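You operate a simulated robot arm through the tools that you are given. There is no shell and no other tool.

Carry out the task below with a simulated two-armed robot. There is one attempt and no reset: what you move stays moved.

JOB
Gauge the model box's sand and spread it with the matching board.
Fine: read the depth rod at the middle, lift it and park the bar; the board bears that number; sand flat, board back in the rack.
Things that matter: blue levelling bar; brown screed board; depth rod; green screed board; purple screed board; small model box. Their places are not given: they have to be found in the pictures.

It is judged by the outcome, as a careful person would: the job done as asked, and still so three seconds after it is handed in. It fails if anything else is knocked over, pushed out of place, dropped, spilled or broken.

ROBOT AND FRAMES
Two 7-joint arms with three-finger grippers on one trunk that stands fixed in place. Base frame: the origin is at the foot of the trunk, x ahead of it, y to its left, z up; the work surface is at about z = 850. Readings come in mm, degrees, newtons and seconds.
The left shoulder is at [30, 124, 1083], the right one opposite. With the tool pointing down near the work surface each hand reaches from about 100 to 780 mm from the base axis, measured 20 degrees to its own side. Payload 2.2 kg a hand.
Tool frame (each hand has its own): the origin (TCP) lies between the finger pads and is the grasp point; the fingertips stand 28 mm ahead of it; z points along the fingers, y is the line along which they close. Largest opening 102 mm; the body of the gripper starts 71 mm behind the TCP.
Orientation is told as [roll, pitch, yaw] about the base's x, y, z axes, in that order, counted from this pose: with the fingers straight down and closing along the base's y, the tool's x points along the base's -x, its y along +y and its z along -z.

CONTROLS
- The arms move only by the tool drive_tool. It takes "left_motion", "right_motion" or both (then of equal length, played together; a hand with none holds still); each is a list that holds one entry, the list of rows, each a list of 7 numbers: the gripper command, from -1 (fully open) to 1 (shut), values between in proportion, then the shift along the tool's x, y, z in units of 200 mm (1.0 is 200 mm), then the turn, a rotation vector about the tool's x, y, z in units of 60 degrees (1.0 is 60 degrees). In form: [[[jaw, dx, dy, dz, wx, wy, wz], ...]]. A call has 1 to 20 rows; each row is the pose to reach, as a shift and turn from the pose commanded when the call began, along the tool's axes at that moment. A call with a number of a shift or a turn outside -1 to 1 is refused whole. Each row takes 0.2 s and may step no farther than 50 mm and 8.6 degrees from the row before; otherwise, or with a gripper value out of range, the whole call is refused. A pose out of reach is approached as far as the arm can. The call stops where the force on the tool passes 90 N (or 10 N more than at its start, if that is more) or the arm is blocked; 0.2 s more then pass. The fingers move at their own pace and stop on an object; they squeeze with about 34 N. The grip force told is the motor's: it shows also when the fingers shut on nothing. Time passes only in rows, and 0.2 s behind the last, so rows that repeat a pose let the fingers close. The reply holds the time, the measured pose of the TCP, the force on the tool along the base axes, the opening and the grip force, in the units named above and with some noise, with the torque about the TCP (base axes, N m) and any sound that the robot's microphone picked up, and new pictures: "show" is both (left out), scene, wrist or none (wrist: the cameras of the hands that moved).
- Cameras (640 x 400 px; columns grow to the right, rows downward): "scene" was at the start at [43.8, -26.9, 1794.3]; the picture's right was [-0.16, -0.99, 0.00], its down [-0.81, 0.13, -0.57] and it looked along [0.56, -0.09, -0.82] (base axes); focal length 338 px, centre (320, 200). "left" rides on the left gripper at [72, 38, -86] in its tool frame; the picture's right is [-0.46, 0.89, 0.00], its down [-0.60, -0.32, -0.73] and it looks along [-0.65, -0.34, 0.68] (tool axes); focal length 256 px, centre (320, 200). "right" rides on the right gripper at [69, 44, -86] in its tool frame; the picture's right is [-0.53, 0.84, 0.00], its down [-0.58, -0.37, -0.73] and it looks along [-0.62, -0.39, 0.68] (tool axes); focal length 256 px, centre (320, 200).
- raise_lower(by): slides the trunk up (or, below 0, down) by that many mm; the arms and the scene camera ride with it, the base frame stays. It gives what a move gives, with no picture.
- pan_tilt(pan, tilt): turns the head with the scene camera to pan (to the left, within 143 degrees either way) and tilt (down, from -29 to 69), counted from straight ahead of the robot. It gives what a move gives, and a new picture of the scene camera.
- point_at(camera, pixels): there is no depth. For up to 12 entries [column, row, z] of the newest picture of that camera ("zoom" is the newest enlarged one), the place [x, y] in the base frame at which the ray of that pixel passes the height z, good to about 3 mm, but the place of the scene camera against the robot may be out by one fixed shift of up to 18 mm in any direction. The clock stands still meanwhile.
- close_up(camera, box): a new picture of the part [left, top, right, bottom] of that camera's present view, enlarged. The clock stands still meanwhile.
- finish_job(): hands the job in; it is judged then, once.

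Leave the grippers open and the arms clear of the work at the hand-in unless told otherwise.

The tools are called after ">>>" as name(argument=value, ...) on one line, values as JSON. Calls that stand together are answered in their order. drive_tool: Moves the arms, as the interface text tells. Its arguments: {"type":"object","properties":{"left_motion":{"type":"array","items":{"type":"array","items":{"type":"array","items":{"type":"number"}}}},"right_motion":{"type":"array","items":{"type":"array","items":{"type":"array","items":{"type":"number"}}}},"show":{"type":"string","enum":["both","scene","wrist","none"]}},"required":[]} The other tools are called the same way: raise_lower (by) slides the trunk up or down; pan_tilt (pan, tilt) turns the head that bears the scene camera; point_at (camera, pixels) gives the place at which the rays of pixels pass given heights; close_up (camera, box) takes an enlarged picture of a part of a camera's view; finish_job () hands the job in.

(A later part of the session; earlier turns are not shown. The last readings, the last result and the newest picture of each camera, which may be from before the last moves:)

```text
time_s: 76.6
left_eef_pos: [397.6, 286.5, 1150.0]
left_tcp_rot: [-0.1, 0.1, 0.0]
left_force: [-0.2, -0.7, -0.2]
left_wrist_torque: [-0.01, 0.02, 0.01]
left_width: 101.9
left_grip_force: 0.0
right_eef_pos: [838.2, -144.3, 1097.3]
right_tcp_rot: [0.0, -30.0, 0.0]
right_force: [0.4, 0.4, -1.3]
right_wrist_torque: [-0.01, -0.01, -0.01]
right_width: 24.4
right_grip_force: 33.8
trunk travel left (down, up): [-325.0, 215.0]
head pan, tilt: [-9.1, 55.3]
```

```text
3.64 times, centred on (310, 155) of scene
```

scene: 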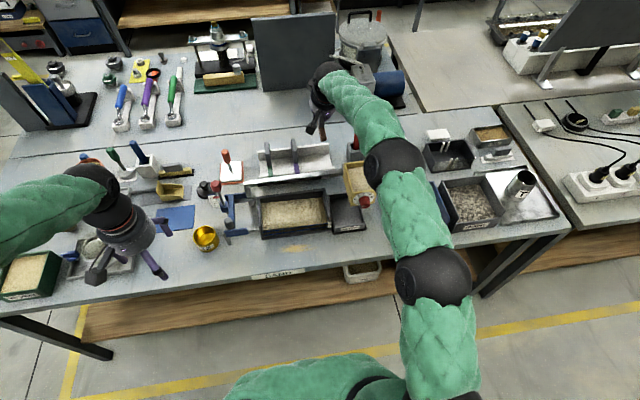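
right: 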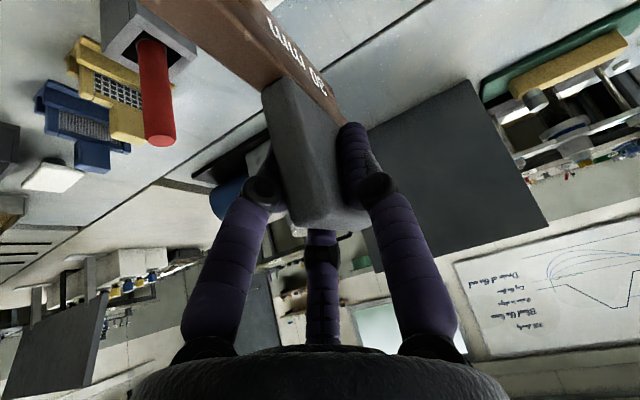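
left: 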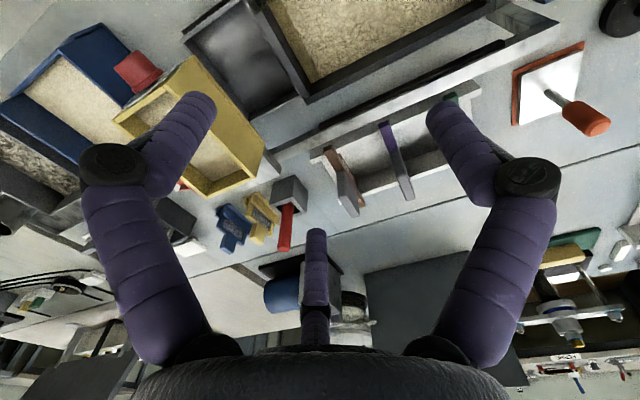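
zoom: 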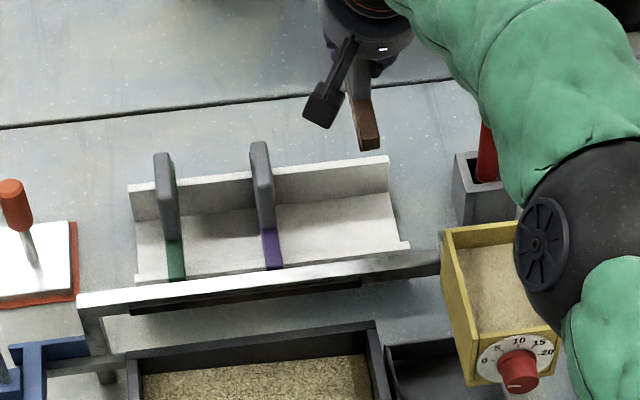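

The board is clear of the rack. Before bringing it over, I'll look at the box from above with the left hand's camera to get the rim positions accurately.

>>> drive_tool(left_motion=[[[-1, -0.1, -0.18, 0, 0, 0, 0], [-1, -0.2, -0.36, 0, 0, 0, 0], [-1, -0.3, -0.54, 0, 0, 0, 0], [-1, -0.4, -0.72, 0, 0, 0, 0], [-1, -0.5, -0.88, 0, 0, 0, 0], [-1, -0.6, -0.99, 0, 0, 0, 0], [-1, -0.6, -0.99, 0, 0, 0, 0]]], show="wrist")

>>> close_up(camera="left", box=[210, 40, 430, 240])

```text
time_s: 78.2
left_eef_pos: [518.8, 92.0, 1151.1]
left_tcp_rot: [-0.1, 0.1, 0.1]
left_force: [0.1, -0.3, -0.4]
left_wrist_torque: [-0.03, 0.0, 0.0]
left_width: 102.0
left_grip_force: 0.1
right_eef_pos: [837.4, -144.4, 1097.5]
right_tcp_rot: [0.0, -30.0, 0.0]
right_force: [0.4, 0.2, -1.2]
right_wrist_torque: [-0.01, 0.02, 0.0]
right_width: 24.2
right_grip_force: 33.9
trunk travel left (down, up): [-325.0, 215.0]
head pan, tilt: [-9.1, 55.3]
```

left: 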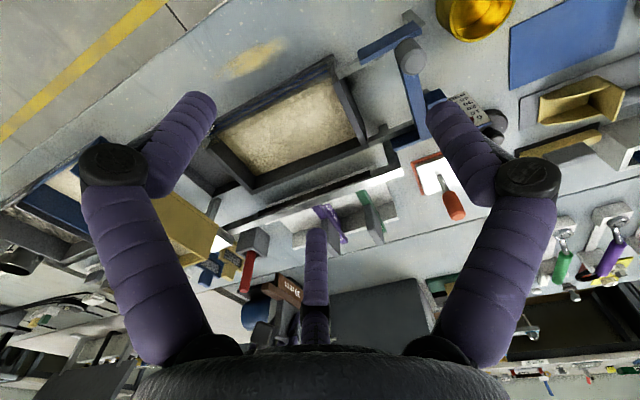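

```text
2.00 times, centred on (320, 140) of left
```

zoom: 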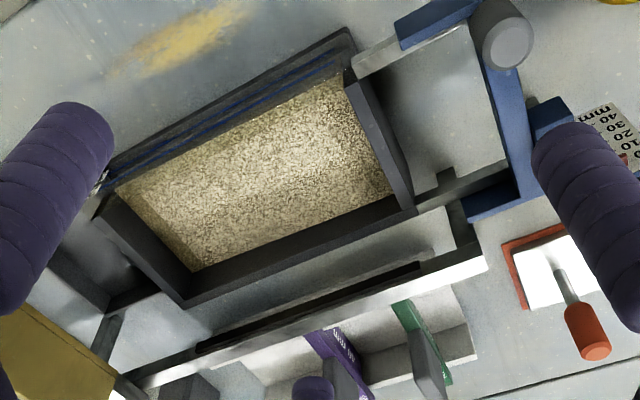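

>>> point_at(camera="zoom", pixels=[[180, 305, 930], [180, 305, 900], [190, 273, 930], [415, 207, 930], [415, 207, 900], [393, 196, 930], [348, 72, 930], [348, 72, 900], [102, 200, 930], [112, 195, 930], [260, 180, 900], [370, 75, 930]])

>>> close_up(camera="left", box=[300, 50, 400, 150])

>>> close_up(camera="left", box=[200, 110, 300, 210])

```text
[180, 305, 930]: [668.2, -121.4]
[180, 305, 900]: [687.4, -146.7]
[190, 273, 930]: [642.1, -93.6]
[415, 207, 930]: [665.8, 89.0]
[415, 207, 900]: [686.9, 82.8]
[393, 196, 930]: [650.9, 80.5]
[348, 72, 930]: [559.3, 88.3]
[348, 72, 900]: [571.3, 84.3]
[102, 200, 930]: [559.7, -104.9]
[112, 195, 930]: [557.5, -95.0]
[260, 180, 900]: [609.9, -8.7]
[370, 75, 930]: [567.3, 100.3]
```

```text
4.00 times, centred on (350, 100) of left
```

zoom: 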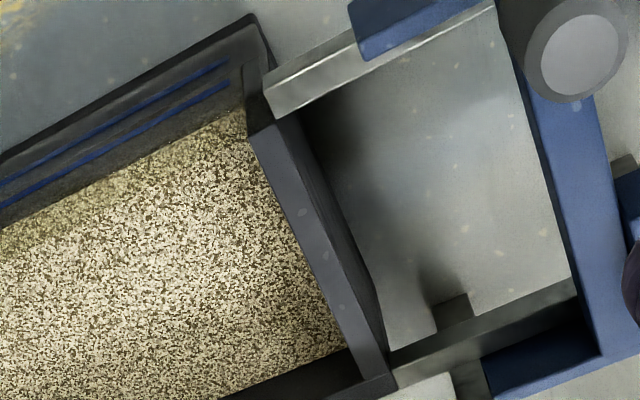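

```text
4.00 times, centred on (250, 160) of left
```

zoom: 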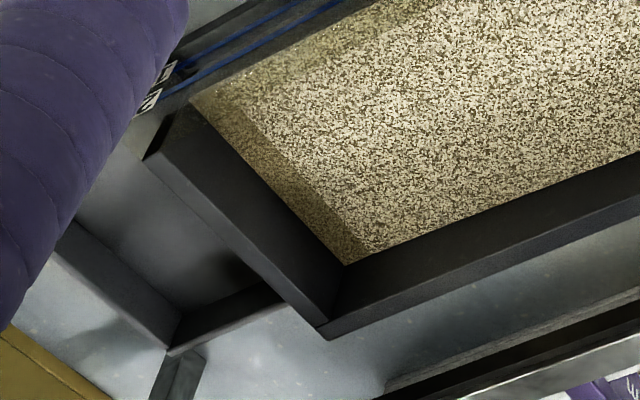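

The box outer rim runs y≈−120…89 and x≈557…666 at z≈930, with its centre near (611,−16). I'll move the left hand aside, then carry the board back over the box at this height.

>>> drive_tool(left_motion=[[[-1, 0.1, 0.15, 0, 0, 0, 0], [-1, 0.2, 0.3, 0, 0, 0, 0], [-1, 0.3, 0.45, 0, 0, 0, 0], [-1, 0.4, 0.6, 0, 0, 0, 0], [-1, 0.5, 0.75, 0, 0, 0, 0]]], show="none")

>>> drive_tool(right_motion=[[[1, 0.12, 0.05, -0.07, 0, 0, 0], [1, 0.26, 0.11, -0.15, 0, 0, 0], [1, 0.42, 0.18, -0.242, 0, 0, 0], [1, 0.58, 0.25, -0.335, 0, 0, 0], [1, 0.74, 0.32, -0.427, 0, 0, 0], [1, 0.88, 0.38, -0.508, 0, 0, 0], [1, 0.979, 0.42, -0.565, 0, 0, 0], [1, 0.979, 0.42, -0.565, 0, 0, 0]]], show="both")

>>> close_up(camera="scene", box=[230, 120, 390, 250])

```text
time_s: 79.4
left_eef_pos: [422.3, 240.0, 1151.9]
left_tcp_rot: [0.0, 0.1, 0.0]
left_force: [-0.1, 0.4, -0.5]
left_wrist_torque: [-0.01, -0.01, -0.02]
left_width: 101.8
left_grip_force: 0.0
right_eef_pos: [837.5, -142.9, 1097.5]
right_tcp_rot: [-0.1, -29.9, -0.1]
right_force: [-0.2, -0.1, -1.2]
right_wrist_torque: [-0.03, 0.02, -0.02]
right_width: 24.1
right_grip_force: 33.5
trunk travel left (down, up): [-325.0, 215.0]
head pan, tilt: [-9.1, 55.3]
```

```text
time_s: 81.2
left_eef_pos: [423.8, 241.2, 1152.2]
left_tcp_rot: [0.0, 0.0, 0.1]
left_force: [1.0, 0.6, -0.3]
left_wrist_torque: [0.01, 0.01, 0.01]
left_width: 102.1
left_grip_force: 0.1
right_eef_pos: [610.0, -60.7, 1094.5]
right_tcp_rot: [0.2, -30.0, 0.0]
right_force: [-0.5, -0.3, -1.5]
right_wrist_torque: [-0.01, 0.01, -0.03]
right_width: 24.2
right_grip_force: 34.0
trunk travel left (down, up): [-325.0, 215.0]
head pan, tilt: [-9.1, 55.3]
```

scene: 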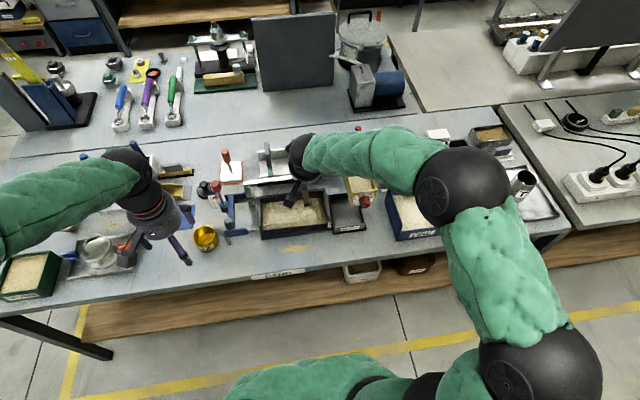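
right: 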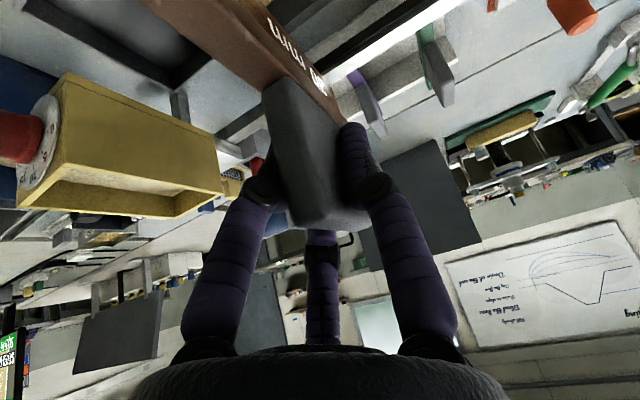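

```text
3.08 times, centred on (310, 185) of scene
```

zoom: 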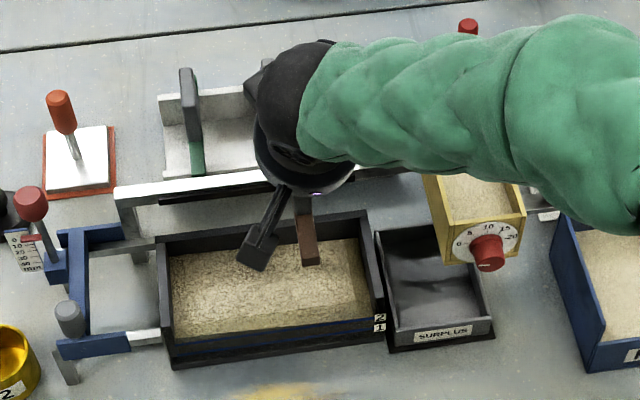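

The board is over the box, held level. I'll turn the left hand so its camera looks at the board from the left side. That will show the blade and the bar ends before lowering.

>>> drive_tool(left_motion=[[[-1, -0.07, -0.09, 0, 0, 0, 0.13], [-1, -0.14, -0.18, 0, 0, 0, 0.26], [-1, -0.21, -0.27, 0, 0, 0, 0.39], [-1, -0.28, -0.36, 0, 0, 0, 0.52], [-1, -0.35, -0.44, 0, 0, 0, 0.65], [-1, -0.4, -0.5, 0, 0, 0, 0.78], [-1, -0.4, -0.5, 0, 0, 0, 0.8]]], show="none")

>>> drive_tool(left_motion=[[[-1, -0.1, 0, 0.03, 0, -0.12, 0], [-1, -0.2, -0.01, 0.06, 0, -0.24, 0], [-1, -0.3, -0.018, 0.11, 0, -0.36, 0], [-1, -0.33, -0.018, 0.11, 0, -0.42, 0], [-1, -0.33, -0.018, 0.11, 0, -0.42, 0]]], show="both")

>>> close_up(camera="left", box=[200, 60, 440, 260])

```text
time_s: 82.8
left_eef_pos: [500.8, 141.9, 1151.8]
left_tcp_rot: [0.0, 0.0, -48.1]
left_force: [-1.3, -0.4, 0.1]
left_wrist_torque: [0.01, 0.0, 0.01]
left_width: 101.6
left_grip_force: 0.0
right_eef_pos: [610.2, -60.2, 1095.2]
right_tcp_rot: [0.0, -29.9, 0.1]
right_force: [0.4, 0.7, -1.2]
right_wrist_torque: [-0.05, 0.0, 0.0]
right_width: 24.2
right_grip_force: 34.0
trunk travel left (down, up): [-325.0, 215.0]
head pan, tilt: [-9.1, 55.3]
```

```text
time_s: 84.0
left_eef_pos: [543.0, 88.7, 1126.9]
left_tcp_rot: [-0.1, -25.2, -48.0]
left_force: [-0.6, -0.5, 0.2]
left_wrist_torque: [-0.03, 0.01, 0.03]
left_width: 102.2
left_grip_force: 0.0
right_eef_pos: [611.9, -59.7, 1094.4]
right_tcp_rot: [0.1, -30.0, 0.0]
right_force: [0.4, 0.3, -1.7]
right_wrist_torque: [-0.04, -0.03, -0.03]
right_width: 24.4
right_grip_force: 34.2
trunk travel left (down, up): [-325.0, 215.0]
head pan, tilt: [-9.1, 55.3]
```

scene: 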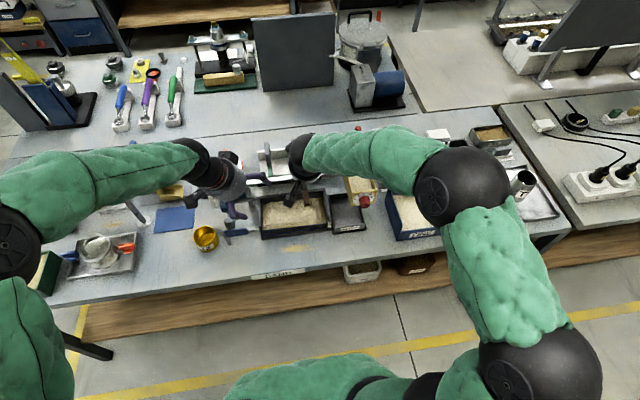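
left: 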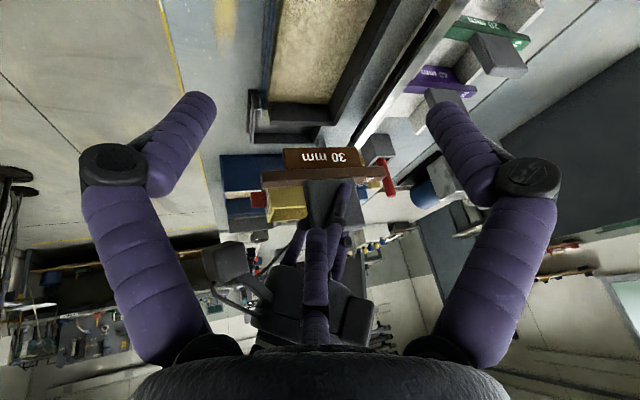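

```text
2.00 times, centred on (320, 160) of left
```

zoom: 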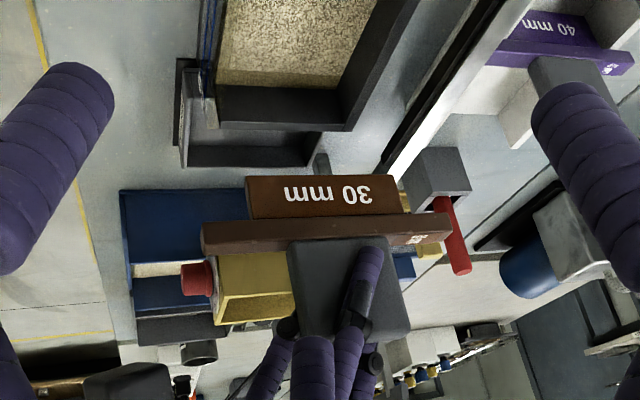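

The side view shows the board level, with "30 mm" on the blade. The bar is about 127 long and the blade about 80 long between its ears. I'll read off its ends in base coordinates, and the box's interior edges.

>>> point_at(camera="zoom", pixels=[[202, 222, 1038], [202, 222, 1030], [453, 213, 1038], [453, 213, 1030], [247, 180, 1010], [247, 180, 1000], [401, 176, 1010], [401, 176, 1000], [218, 97, 930], [353, 130, 930], [330, 93, 930], [315, 130, 930]])

>>> close_up(camera="left", box=[240, 0, 400, 140])

```text
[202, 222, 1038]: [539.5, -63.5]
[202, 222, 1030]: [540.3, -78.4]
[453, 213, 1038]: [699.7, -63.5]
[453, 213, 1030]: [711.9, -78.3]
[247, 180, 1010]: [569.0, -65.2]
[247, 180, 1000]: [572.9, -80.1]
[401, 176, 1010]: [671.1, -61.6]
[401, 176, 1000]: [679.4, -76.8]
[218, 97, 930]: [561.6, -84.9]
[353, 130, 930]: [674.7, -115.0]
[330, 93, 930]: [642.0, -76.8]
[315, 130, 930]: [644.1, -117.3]
```

```text
2.86 times, centred on (320, 70) of left
```

zoom: 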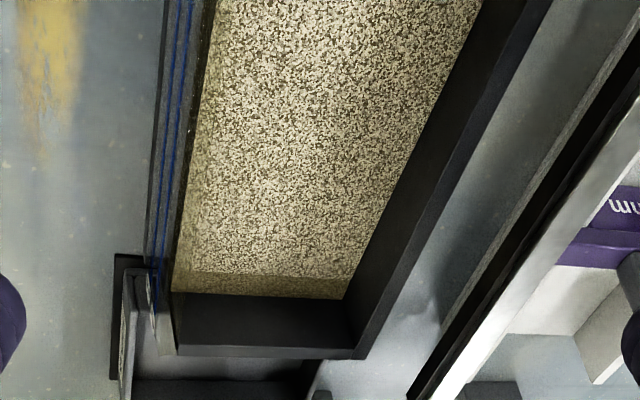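

>>> point_at(camera="zoom", pixels=[[354, 346, 930], [364, 358, 930], [528, 0, 930], [550, 0, 930], [172, 345, 930], [150, 268, 930], [160, 345, 930], [188, 0, 930], [172, 292, 900], [343, 298, 900], [218, 0, 900], [475, 0, 900]])

>>> close_up(camera="left", box=[260, 80, 340, 150])

```text
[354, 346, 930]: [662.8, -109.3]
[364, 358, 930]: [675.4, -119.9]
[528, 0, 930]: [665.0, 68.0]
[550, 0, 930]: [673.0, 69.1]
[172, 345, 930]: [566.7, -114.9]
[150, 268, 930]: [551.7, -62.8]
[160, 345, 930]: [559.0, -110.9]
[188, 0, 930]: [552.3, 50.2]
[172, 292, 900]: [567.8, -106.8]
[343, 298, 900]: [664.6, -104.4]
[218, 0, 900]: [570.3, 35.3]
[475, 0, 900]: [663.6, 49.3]
```

```text
5.71 times, centred on (300, 115) of left
```

zoom: 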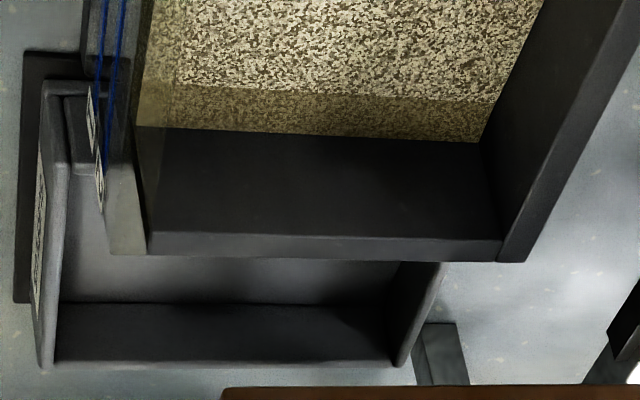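

Interior x is about 567–664 (centre ≈615.5) and the blade centre is ≈616, so x is aligned. The sand level comes out near z=900, which agrees with 30 mm below the rim. I'll shift toward the right end (y≈−90) and lower until the blade is just above the rim.

>>> drive_tool(right_motion=[[[1, 0, -0.08, 0, 0, 0, 0], [1, 0, -0.15, 0, 0, 0, 0], [1, 0.05, -0.15, 0.0866, 0, 0, 0], [1, 0.1, -0.15, 0.173, 0, 0, 0], [1, 0.14, -0.15, 0.2425, 0, 0, 0], [1, 0.165, -0.15, 0.286, 0, 0, 0], [1, 0.165, -0.15, 0.286, 0, 0, 0]]], show="none")

>>> close_up(camera="left", box=[240, 60, 400, 200])

>>> close_up(camera="scene", box=[240, 150, 360, 250])

```text
time_s: 85.6
left_eef_pos: [542.1, 88.9, 1128.3]
left_tcp_rot: [0.0, -25.1, -47.9]
left_force: [0.0, 0.3, 0.2]
left_wrist_torque: [0.05, 0.0, 0.01]
left_width: 102.1
left_grip_force: 0.1
right_eef_pos: [611.0, -87.9, 1028.5]
right_tcp_rot: [0.0, -30.0, 0.0]
right_force: [0.5, -0.6, -0.9]
right_wrist_torque: [0.0, 0.02, -0.01]
right_width: 24.4
right_grip_force: 34.2
trunk travel left (down, up): [-325.0, 215.0]
head pan, tilt: [-9.1, 55.3]
```

```text
2.86 times, centred on (320, 130) of left
```

zoom: 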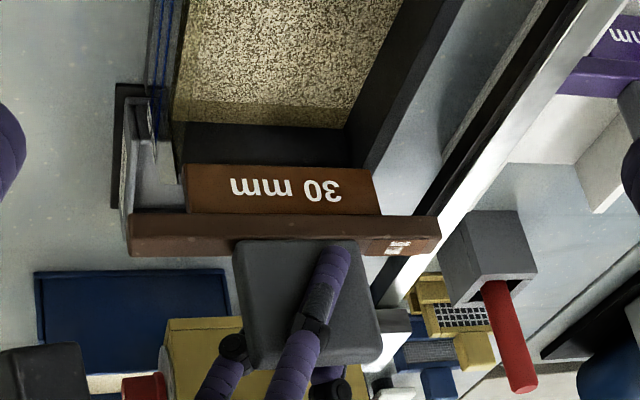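

```text
4.00 times, centred on (300, 200) of scene
```

zoom: 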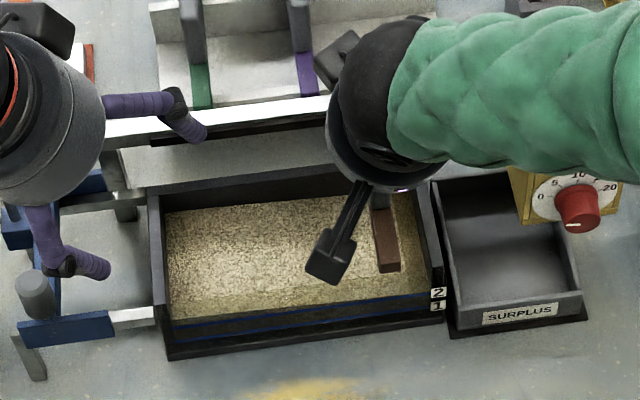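

>>> point_at(camera="zoom", pixels=[[184, 166, 938], [184, 166, 945], [371, 169, 938], [371, 169, 945], [188, 213, 965], [383, 216, 965], [130, 214, 968], [441, 217, 968], [362, 165, 930], [183, 125, 930], [345, 128, 900]])

>>> close_up(camera="left", box=[260, 90, 350, 160])

```text
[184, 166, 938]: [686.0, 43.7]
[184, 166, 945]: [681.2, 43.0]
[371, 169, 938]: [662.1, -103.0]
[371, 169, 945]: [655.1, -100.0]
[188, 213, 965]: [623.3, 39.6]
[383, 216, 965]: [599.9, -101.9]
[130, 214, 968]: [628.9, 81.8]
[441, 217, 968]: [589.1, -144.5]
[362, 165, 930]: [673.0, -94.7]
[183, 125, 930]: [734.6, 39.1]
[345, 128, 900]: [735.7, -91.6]
```

```text
5.71 times, centred on (305, 125) of left
```

zoom: 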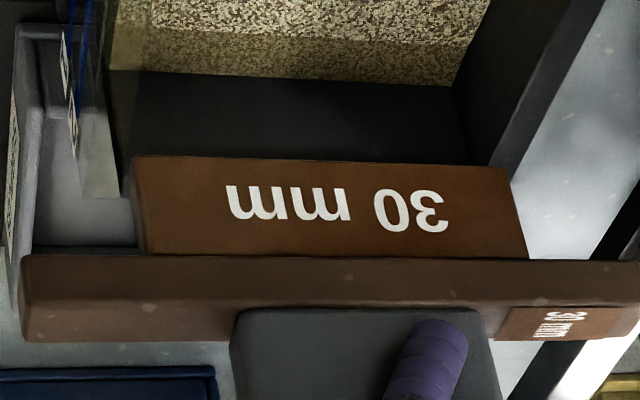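

>>> point_at(camera="zoom", pixels=[[135, 157, 938], [135, 157, 945], [508, 170, 938], [508, 170, 945], [145, 252, 965], [528, 258, 965], [22, 255, 968], [640, 262, 968], [488, 165, 930], [560, 0, 930], [120, 160, 930], [453, 85, 900]])

```text
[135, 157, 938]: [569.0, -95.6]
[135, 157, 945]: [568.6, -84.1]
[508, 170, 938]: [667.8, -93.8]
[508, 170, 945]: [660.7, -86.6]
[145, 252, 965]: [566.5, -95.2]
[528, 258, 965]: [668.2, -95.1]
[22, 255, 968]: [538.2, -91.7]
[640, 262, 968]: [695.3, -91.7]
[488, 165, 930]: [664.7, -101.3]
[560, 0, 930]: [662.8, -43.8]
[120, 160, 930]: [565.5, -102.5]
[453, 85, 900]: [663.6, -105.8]
```

The blade spans ≈569–661 and the interior ≈565–664, so it's centred with ~3 mm play. I'll lower in small steps, watching forces.

>>> drive_tool(right_motion=[[[1, 0.01, 0, 0.0173, 0, 0, 0], [1, 0.02, 0, 0.0346, 0, 0, 0], [1, 0.03, 0, 0.052, 0, 0, 0], [1, 0.04, 0, 0.0693, 0, 0, 0], [1, 0.04, 0, 0.0693, 0, 0, 0]]], show="none")

>>> close_up(camera="left", box=[260, 70, 350, 150])

```text
time_s: 86.8
left_eef_pos: [542.5, 89.4, 1128.7]
left_tcp_rot: [-0.1, -25.1, -47.9]
left_force: [0.7, -0.2, 0.3]
left_wrist_torque: [0.0, 0.02, 0.0]
left_width: 101.9
left_grip_force: 0.0
right_eef_pos: [610.3, -89.1, 1013.8]
right_tcp_rot: [-0.1, -30.0, 0.0]
right_force: [0.1, 0.0, -1.5]
right_wrist_torque: [0.01, 0.01, -0.04]
right_width: 24.2
right_grip_force: 33.9
trunk travel left (down, up): [-325.0, 215.0]
head pan, tilt: [-9.1, 55.3]
```

```text
5.00 times, centred on (305, 110) of left
```

zoom: 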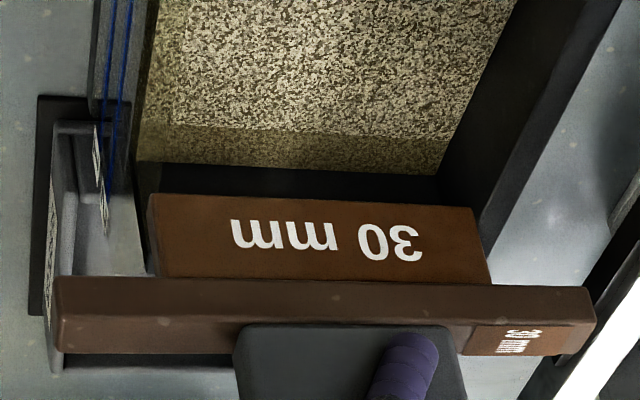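

The blade is entering the box cleanly between the walls. I'll lower further in ~3 mm steps.

>>> drive_tool(right_motion=[[[1, 0.0075, 0, 0.013, 0, 0, 0], [1, 0.015, 0, 0.026, 0, 0, 0], [1, 0.0225, 0, 0.039, 0, 0, 0], [1, 0.03, 0, 0.052, 0, 0, 0], [1, 0.03, 0, 0.052, 0, 0, 0]]], show="none")

>>> close_up(camera="left", box=[260, 70, 350, 150])

```text
time_s: 88.0
left_eef_pos: [542.9, 89.2, 1129.3]
left_tcp_rot: [-0.1, -25.2, -47.9]
left_force: [1.5, 0.1, 0.4]
left_wrist_torque: [-0.01, -0.01, 0.02]
left_width: 101.8
left_grip_force: 0.1
right_eef_pos: [611.1, -88.0, 1002.6]
right_tcp_rot: [0.2, -30.0, 0.1]
right_force: [-0.5, -0.3, -0.9]
right_wrist_torque: [0.02, -0.02, 0.03]
right_width: 24.5
right_grip_force: 33.6
trunk travel left (down, up): [-325.0, 215.0]
head pan, tilt: [-9.1, 55.3]
```

```text
5.00 times, centred on (305, 110) of left
```

zoom: 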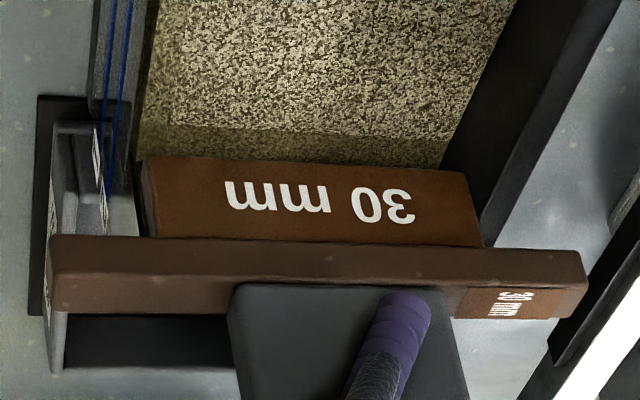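

>>> drive_tool(right_motion=[[[1, 0.005, 0, 0.00866, 0, 0, 0], [1, 0.01, 0, 0.0173, 0, 0, 0], [1, 0.015, 0, 0.026, 0, 0, 0], [1, 0.02, 0, 0.0346, 0, 0, 0], [1, 0.02, 0, 0.0346, 0, 0, 0]]], show="none")

>>> close_up(camera="left", box=[260, 70, 350, 150])

```text
time_s: 89.2
left_eef_pos: [541.9, 90.1, 1129.3]
left_tcp_rot: [-0.2, -25.2, -47.9]
left_force: [-0.8, 0.2, 0.5]
left_wrist_torque: [-0.01, -0.03, 0.0]
left_width: 101.9
left_grip_force: 0.1
right_eef_pos: [614.7, -88.3, 998.6]
right_tcp_rot: [0.1, -30.4, 0.0]
right_force: [7.6, 1.9, 22.5]
right_wrist_torque: [0.24, 0.5, -0.12]
right_width: 24.3
right_grip_force: 34.0
trunk travel left (down, up): [-325.0, 215.0]
head pan, tilt: [-9.1, 55.3]
```

```text
5.00 times, centred on (305, 110) of left
```

zoom: 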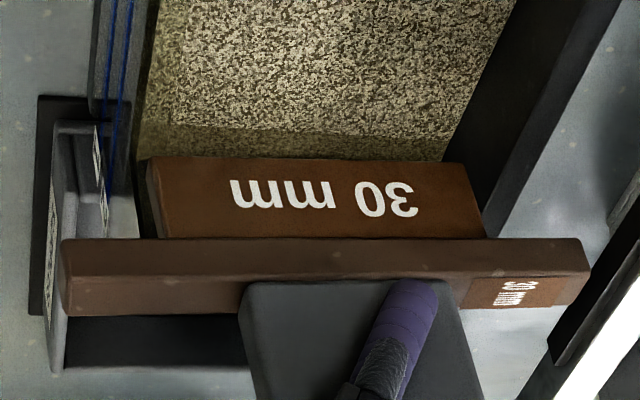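

Contact now: Fz≈22 N, with a slight +x push. I'll check from the scene camera whether it's the ears on the rim or the blade catching the front wall.

>>> close_up(camera="scene", box=[290, 170, 360, 240])

>>> close_up(camera="left", box=[265, 85, 305, 125])

>>> close_up(camera="left", box=[315, 85, 365, 135])

```text
5.71 times, centred on (325, 205) of scene
```

zoom: 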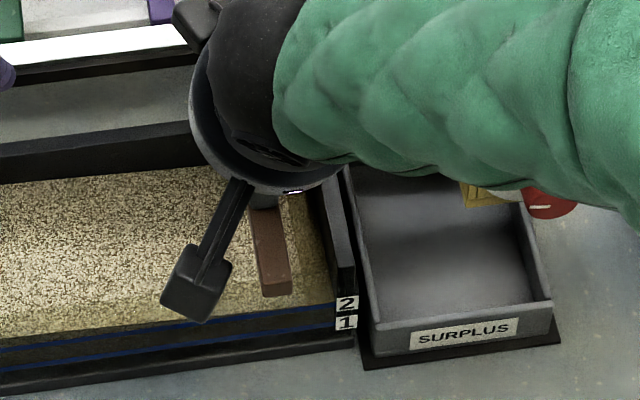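

```text
10.00 times, centred on (285, 105) of left
```

zoom: 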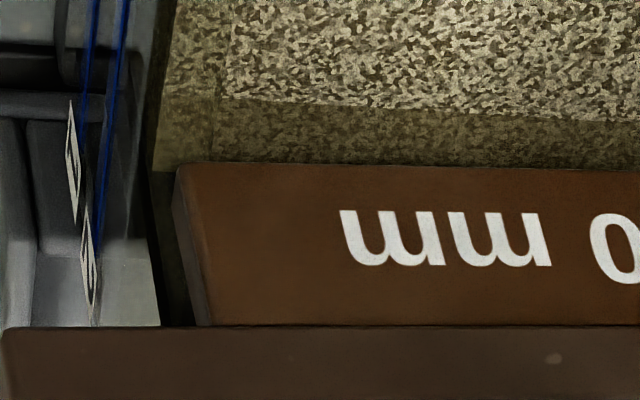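

```text
8.00 times, centred on (340, 110) of left
```

zoom: 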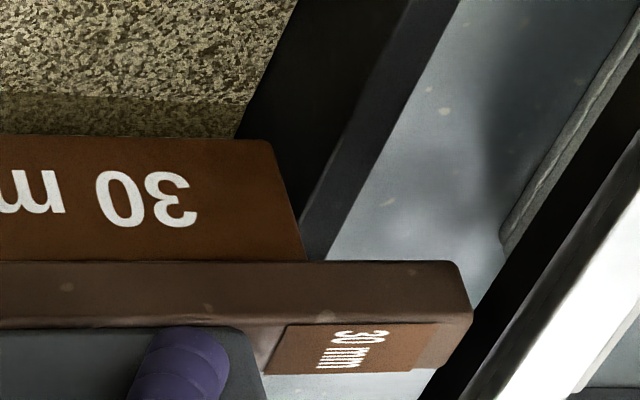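

>>> point_at(camera="scene", pixels=[[317, 222, 943], [317, 222, 960], [317, 220, 943], [309, 223, 900], [345, 222, 930], [258, 225, 930], [318, 231, 930]])

>>> close_up(camera="right", box=[100, 0, 420, 200])

```text
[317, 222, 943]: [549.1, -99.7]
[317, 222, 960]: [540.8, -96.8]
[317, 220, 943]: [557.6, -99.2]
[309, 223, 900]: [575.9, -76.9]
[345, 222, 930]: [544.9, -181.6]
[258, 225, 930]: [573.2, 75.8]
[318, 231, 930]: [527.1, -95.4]
```

```text
2.00 times, centred on (260, 100) of right
```

zoom: 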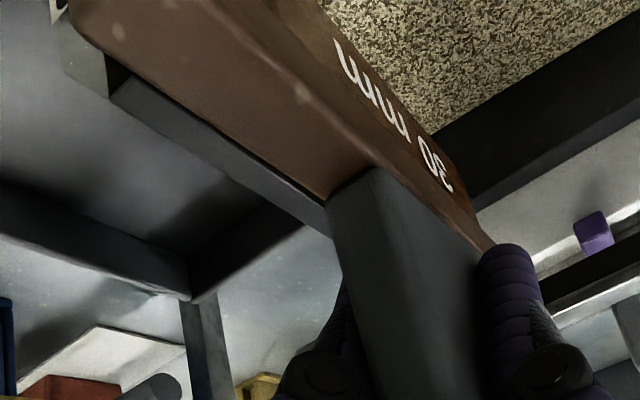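

>>> close_up(camera="left", box=[260, 70, 380, 150])

```text
5.00 times, centred on (320, 110) of left
```

zoom: 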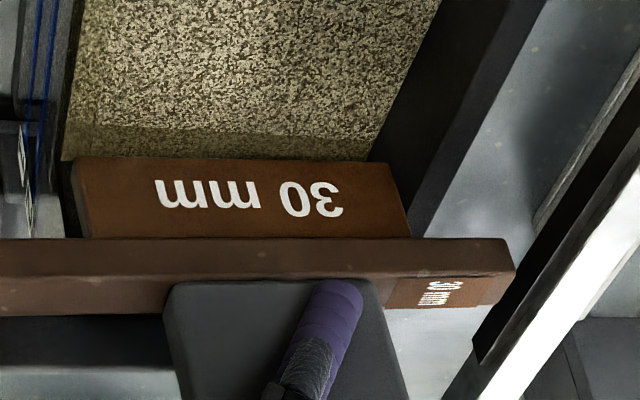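

>>> point_at(camera="zoom", pixels=[[20, 239, 930], [20, 239, 940], [20, 239, 950], [505, 238, 930], [505, 238, 940], [505, 238, 950], [76, 160, 900], [76, 160, 915], [392, 163, 900], [392, 163, 915], [410, 236, 930], [90, 238, 930]])

```text
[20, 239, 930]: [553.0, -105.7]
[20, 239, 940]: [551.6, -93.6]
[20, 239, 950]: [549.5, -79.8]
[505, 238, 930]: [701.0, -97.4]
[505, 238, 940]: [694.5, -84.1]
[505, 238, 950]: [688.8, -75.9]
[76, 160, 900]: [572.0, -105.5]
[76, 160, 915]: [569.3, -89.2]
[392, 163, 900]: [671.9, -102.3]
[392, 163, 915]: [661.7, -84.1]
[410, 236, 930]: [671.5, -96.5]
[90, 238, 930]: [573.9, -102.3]
```

The numbers are ambiguous about what is touching, so I won't press harder. I'll bring the left hand around to the front, low, and look level at the front rim and through the glass. First I'll un-tilt and un-yaw it.

>>> drive_tool(left_motion=[[[-1, 0.09, 0, -0.08, 0, 0.11, 0], [-1, 0.18, 0, -0.16, 0, 0.22, 0], [-1, 0.27, 0.01, -0.25, 0, 0.33, 0], [-1, 0.354, 0.01, -0.33, 0, 0.42, 0]]], show="none")

>>> drive_tool(left_motion=[[[-1, 0.02, -0.1, 0, 0, 0, -0.13], [-1, 0.04, -0.2, 0, 0, 0, -0.26], [-1, 0.06, -0.3, 0, 0, 0, -0.39], [-1, 0.08, -0.4, 0, 0, 0, -0.52], [-1, 0.1, -0.5, 0, 0, 0, -0.65], [-1, 0.11, -0.57, 0, 0, 0, -0.78], [-1, 0.11, -0.57, 0, 0, 0, -0.8]]], show="none")

>>> drive_tool(left_motion=[[[-1, -0.03, -0.1, 0.13, 0, -0.1, 0], [-1, -0.07, -0.22, 0.27, 0, -0.22, 0], [-1, -0.11, -0.34, 0.41, 0, -0.34, 0], [-1, -0.15, -0.46, 0.55, 0, -0.46, 0], [-1, -0.19, -0.58, 0.69, 0, -0.58, 0], [-1, -0.23, -0.7, 0.83, 0, -0.68, 0], [-1, -0.26, -0.795, 0.935, 0, -0.75, 0], [-1, -0.26, -0.795, 0.935, 0, -0.75, 0]]], show="both")

>>> close_up(camera="left", box=[220, 40, 420, 220])

```text
time_s: 90.2
left_eef_pos: [482.7, 158.4, 1162.3]
left_tcp_rot: [0.0, 0.0, -47.8]
left_force: [-0.2, 0.8, 0.4]
left_wrist_torque: [0.0, -0.01, 0.02]
left_width: 101.7
left_grip_force: 0.0
right_eef_pos: [611.7, -89.0, 994.9]
right_tcp_rot: [0.0, -30.1, -0.1]
right_force: [9.0, 2.0, 21.7]
right_wrist_torque: [0.14, 0.34, -0.08]
right_width: 24.4
right_grip_force: 34.5
trunk travel left (down, up): [-325.0, 215.0]
head pan, tilt: [-9.1, 55.3]
```

```text
time_s: 91.8
left_eef_pos: [383.4, 98.7, 1160.0]
left_tcp_rot: [0.1, 0.2, 0.1]
left_force: [0.0, 0.2, 0.1]
left_wrist_torque: [-0.03, 0.0, 0.03]
left_width: 102.2
left_grip_force: 0.1
right_eef_pos: [611.9, -88.2, 996.3]
right_tcp_rot: [-0.1, -30.1, 0.0]
right_force: [6.2, -0.7, 20.8]
right_wrist_torque: [0.05, 0.35, 0.04]
right_width: 24.2
right_grip_force: 33.8
trunk travel left (down, up): [-325.0, 215.0]
head pan, tilt: [-9.1, 55.3]
```

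```text
time_s: 93.6
left_eef_pos: [433.1, -57.5, 973.4]
left_tcp_rot: [-0.1, -45.0, 0.1]
left_force: [0.0, 0.6, 0.3]
left_wrist_torque: [-0.01, -0.02, -0.01]
left_width: 102.1
left_grip_force: 0.1
right_eef_pos: [612.0, -88.9, 995.1]
right_tcp_rot: [0.0, -30.1, -0.1]
right_force: [5.3, 0.2, 15.8]
right_wrist_torque: [0.08, 0.34, 0.02]
right_width: 24.4
right_grip_force: 34.1
trunk travel left (down, up): [-325.0, 215.0]
head pan, tilt: [-9.1, 55.3]
```

scene: 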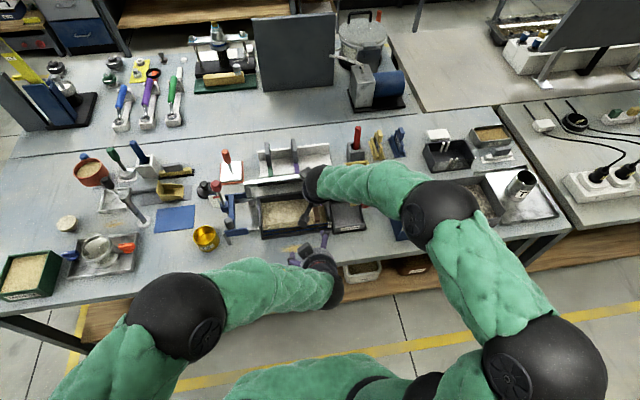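
left: 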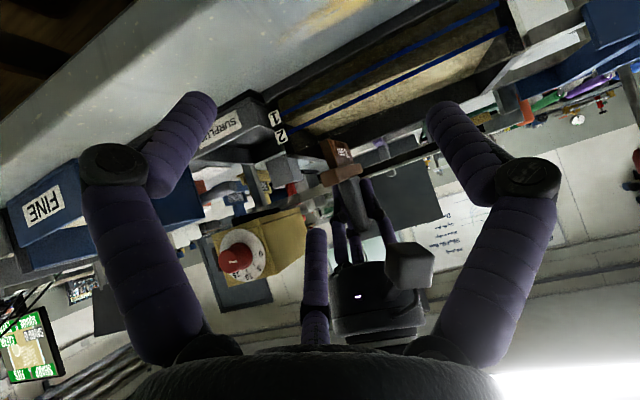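

```text
2.22 times, centred on (320, 130) of left
```

zoom: 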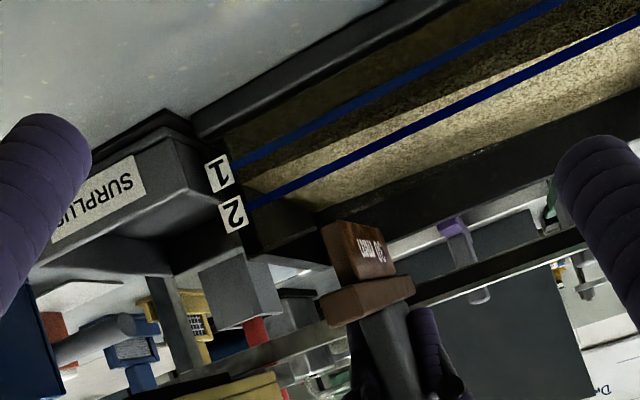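

From the front I see the blade and the front ear. I'll zoom in closely on where the ear and blade meet the box.

>>> close_up(camera="left", box=[270, 100, 390, 190])

>>> close_up(camera="left", box=[220, 0, 520, 180])

```text
4.44 times, centred on (330, 145) of left
```

zoom: 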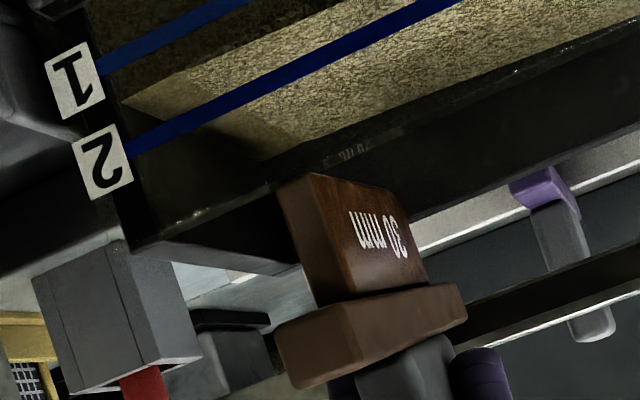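

```text
2.13 times, centred on (370, 90) of left
```

zoom: 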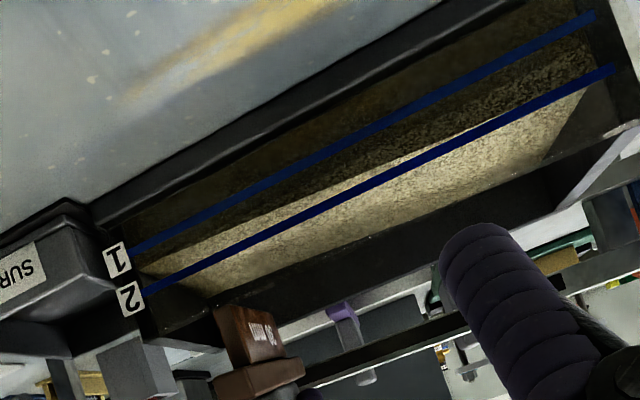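

>>> point_at(camera="left", pixels=[[327.8, 138.7, 930], [327.8, 138.7, 915], [320.5, 141.9, 930], [320.5, 141.9, 915], [320.5, 174.3, 950], [320.5, 174.3, 940], [352.5, 149, 930], [352.5, 149, 935], [287.7, 155.6, 930], [287.7, 155.6, 940], [330, 135, 900], [300, 120, 900]])

```text
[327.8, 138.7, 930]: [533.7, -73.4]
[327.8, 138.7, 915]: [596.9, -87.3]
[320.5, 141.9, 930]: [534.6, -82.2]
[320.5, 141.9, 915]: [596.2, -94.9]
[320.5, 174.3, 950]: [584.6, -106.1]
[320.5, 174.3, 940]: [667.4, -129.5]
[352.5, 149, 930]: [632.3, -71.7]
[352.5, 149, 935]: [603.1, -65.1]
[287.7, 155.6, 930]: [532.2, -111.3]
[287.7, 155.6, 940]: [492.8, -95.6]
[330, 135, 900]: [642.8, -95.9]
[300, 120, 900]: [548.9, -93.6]
```

The blade's underside is sitting right on the glass top edge, at the glass-edge line near (310,170), so it hasn't entered the box. The side view suggests the blade is about 3 mm too far forward (−x). I'll raise 20 mm, then shift +4 mm in x and look again.

>>> drive_tool(right_motion=[[[1, -0.0125, 0, -0.0217, 0, 0, 0], [1, -0.025, 0, -0.0433, 0, 0, 0], [1, -0.0375, 0, -0.065, 0, 0, 0], [1, -0.05, 0, -0.0866, 0, 0, 0], [1, -0.0673, 0, -0.0766, 0, 0, 0], [1, -0.0673, 0, -0.0766, 0, 0, 0]]], show="none")

>>> close_up(camera="left", box=[250, 80, 400, 200])

>>> close_up(camera="scene", box=[250, 160, 370, 250])

```text
time_s: 95.0
left_eef_pos: [433.0, -58.6, 972.8]
left_tcp_rot: [0.0, -44.9, 0.0]
left_force: [0.0, 0.4, -1.1]
left_wrist_torque: [-0.04, 0.01, 0.01]
left_width: 102.0
left_grip_force: 0.0
right_eef_pos: [615.7, -87.9, 1014.8]
right_tcp_rot: [0.1, -30.0, -0.1]
right_force: [0.0, -0.2, -1.8]
right_wrist_torque: [-0.03, -0.01, 0.03]
right_width: 24.2
right_grip_force: 34.4
trunk travel left (down, up): [-325.0, 215.0]
head pan, tilt: [-9.1, 55.3]
```

```text
3.33 times, centred on (325, 140) of left
```

zoom: 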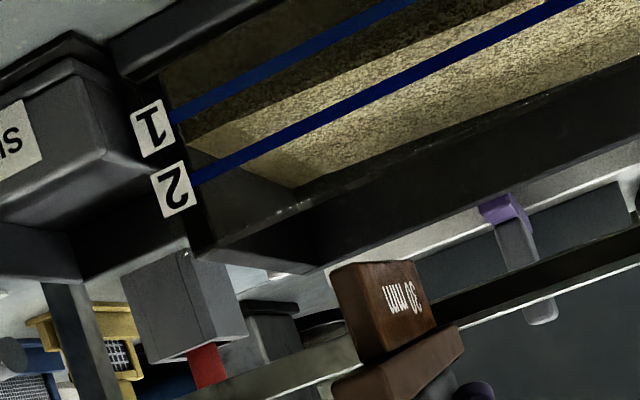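

```text
4.44 times, centred on (310, 205) of scene
```

zoom: 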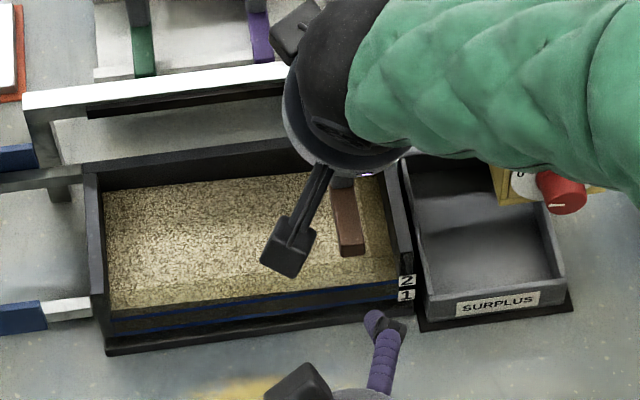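

>>> close_up(camera="right", box=[100, 0, 460, 240])

```text
1.67 times, centred on (280, 120) of right
```

zoom: 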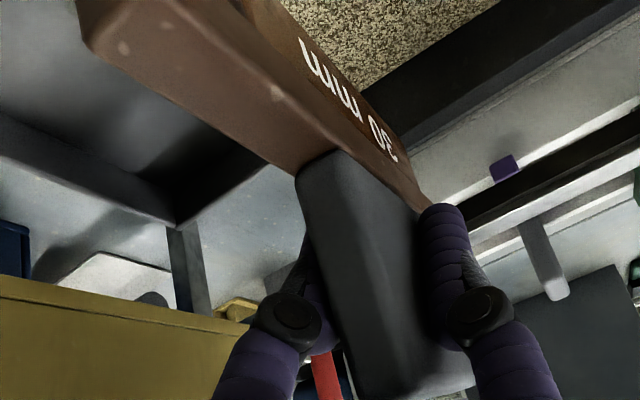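

No rotation in the grip, just a small slip. I'll test lowering with the +4 mm shift: if it passes z≈995 without force, the blade is inside.

>>> drive_tool(right_motion=[[[1, 0.0125, 0, 0.0217, 0, 0, 0], [1, 0.025, 0, 0.0433, 0, 0, 0], [1, 0.0375, 0, 0.065, 0, 0, 0], [1, 0.045, 0, 0.078, 0, 0, 0], [1, 0.0475, 0, 0.0823, 0, 0, 0], [1, 0.0475, 0, 0.0823, 0, 0, 0]]], show="none")

>>> close_up(camera="left", box=[270, 100, 390, 190])

```text
time_s: 96.4
left_eef_pos: [433.7, -57.9, 972.6]
left_tcp_rot: [0.0, -44.9, 0.0]
left_force: [0.7, 0.1, -0.1]
left_wrist_torque: [0.0, 0.01, -0.02]
left_width: 101.9
left_grip_force: 0.1
right_eef_pos: [615.8, -89.7, 994.8]
right_tcp_rot: [0.1, -30.1, 0.0]
right_force: [0.8, 0.2, -0.3]
right_wrist_torque: [-0.04, 0.02, 0.03]
right_width: 24.5
right_grip_force: 34.1
trunk travel left (down, up): [-325.0, 215.0]
head pan, tilt: [-9.1, 55.3]
```

```text
4.44 times, centred on (330, 145) of left
```

zoom: 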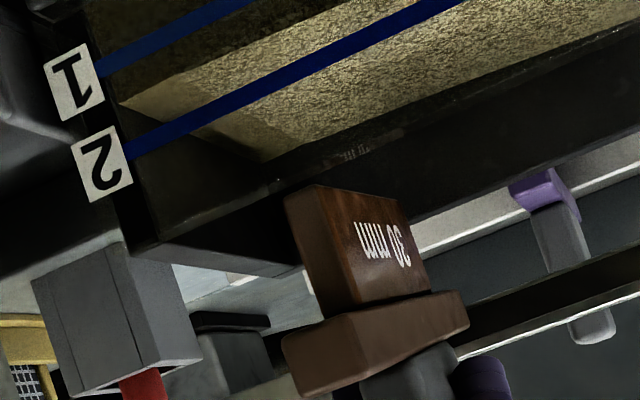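

At z=994.8 there's no force. I'll continue down in 1.5–2 mm steps.

>>> drive_tool(right_motion=[[[1, 0.004, 0, 0.0069, 0, 0, 0], [1, 0.008, 0, 0.0139, 0, 0, 0], [1, 0.012, 0, 0.0208, 0, 0, 0], [1, 0.016, 0, 0.0277, 0, 0, 0], [1, 0.016, 0, 0.0277, 0, 0, 0]]], show="none")

>>> close_up(camera="left", box=[270, 100, 390, 190])

```text
time_s: 97.6
left_eef_pos: [433.4, -58.2, 973.8]
left_tcp_rot: [0.0, -44.9, 0.1]
left_force: [0.2, -0.3, 0.1]
left_wrist_torque: [0.02, 0.02, 0.0]
left_width: 101.9
left_grip_force: 0.0
right_eef_pos: [617.1, -89.2, 993.3]
right_tcp_rot: [0.0, -30.4, -0.1]
right_force: [6.5, -1.3, 20.4]
right_wrist_torque: [0.02, 0.59, 0.03]
right_width: 24.7
right_grip_force: 33.7
trunk travel left (down, up): [-325.0, 215.0]
head pan, tilt: [-9.1, 55.3]
```

```text
4.44 times, centred on (330, 145) of left
```

zoom: 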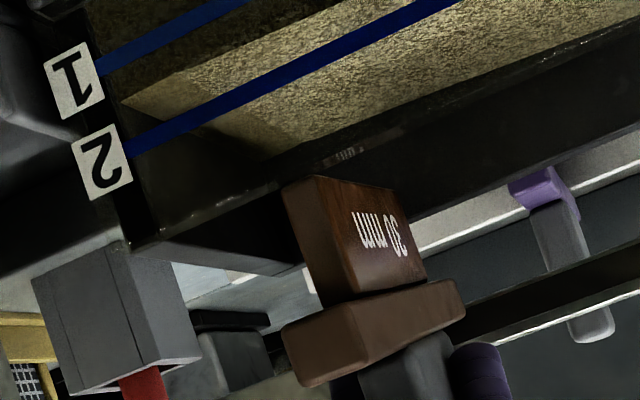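

Contact again with the blade still on the glass top. The moment arm places the touch at x≈566, so the blade is still too far forward. I'll unload it and get a steep top view with the left camera to measure the overlap properly.

>>> drive_tool(left_motion=[[[-1, -0.09, 0.08, -0.09, 0, 0.125, 0], [-1, -0.18, 0.16, -0.18, 0, 0.25, 0], [-1, -0.27, 0.25, -0.27, 0, 0.375, 0], [-1, -0.36, 0.33, -0.36, 0, 0.5, 0], [-1, -0.45, 0.42, -0.45, 0, 0.625, 0], [-1, -0.53, 0.5, -0.53, 0, 0.748, 0], [-1, -0.53, 0.5, -0.53, 0, 0.748, 0]]], right_motion=[[[1, -0.006, 0, -0.01, 0, 0, 0], [1, -0.012, 0, -0.02, 0, 0, 0], [1, -0.0175, 0, -0.03, 0, 0, 0], [1, -0.0175, 0, -0.03, 0, 0, 0], [1, -0.0175, 0, -0.03, 0, 0, 0], [1, -0.0175, 0, -0.03, 0, 0, 0], [1, -0.0175, 0, -0.03, 0, 0, 0]]], show="none")

>>> drive_tool(left_motion=[[[-1, -0.12, 0.1, -0.05, 0, 0, 0], [-1, -0.25, 0.2, -0.1, 0, 0, 0], [-1, -0.38, 0.29, -0.15, 0, 0, 0], [-1, -0.38, 0.29, -0.15, 0, 0, 0]]], show="wrist")

>>> close_up(camera="left", box=[200, 60, 360, 220])

```text
time_s: 99.2
left_eef_pos: [435.7, 41.1, 1121.1]
left_tcp_rot: [0.1, 0.1, 0.0]
left_force: [0.4, 0.6, 0.1]
left_wrist_torque: [0.02, -0.02, 0.0]
left_width: 101.6
left_grip_force: 0.0
right_eef_pos: [614.8, -89.3, 995.9]
right_tcp_rot: [0.1, -29.9, -0.1]
right_force: [-0.8, -0.6, -1.1]
right_wrist_torque: [-0.02, -0.01, -0.04]
right_width: 24.6
right_grip_force: 34.2
trunk travel left (down, up): [-325.0, 215.0]
head pan, tilt: [-9.1, 55.3]
```

```text
time_s: 100.2
left_eef_pos: [510.4, 99.4, 1150.6]
left_tcp_rot: [0.0, -0.1, 0.0]
left_force: [0.0, 0.3, 0.2]
left_wrist_torque: [-0.02, -0.01, -0.01]
left_width: 102.0
left_grip_force: 0.0
right_eef_pos: [616.9, -89.4, 996.3]
right_tcp_rot: [0.1, -30.0, -0.1]
right_force: [-0.2, 0.3, -1.1]
right_wrist_torque: [-0.01, -0.01, 0.0]
right_width: 24.7
right_grip_force: 33.4
trunk travel left (down, up): [-325.0, 215.0]
head pan, tilt: [-9.1, 55.3]
```

left: 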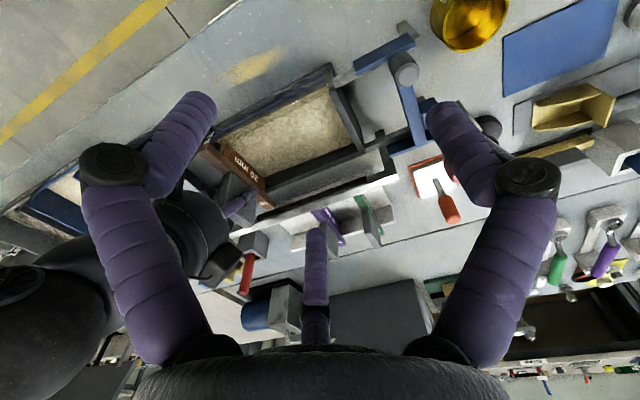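

```text
2.50 times, centred on (280, 140) of left
```

zoom: 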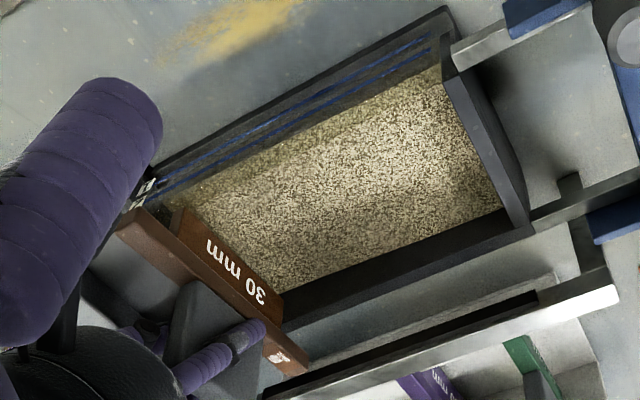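

>>> close_up(camera="left", box=[205, 120, 285, 210])

```text
4.44 times, centred on (245, 165) of left
```

zoom: 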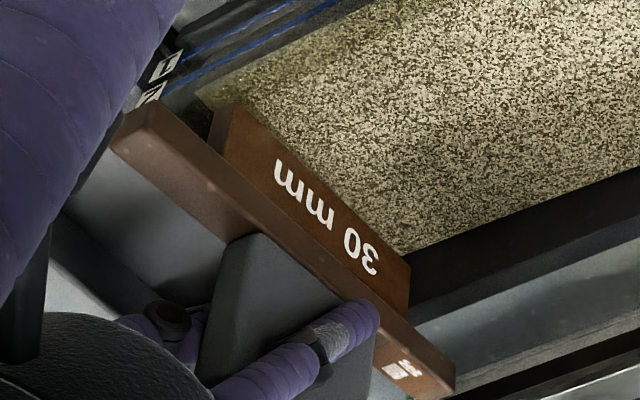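

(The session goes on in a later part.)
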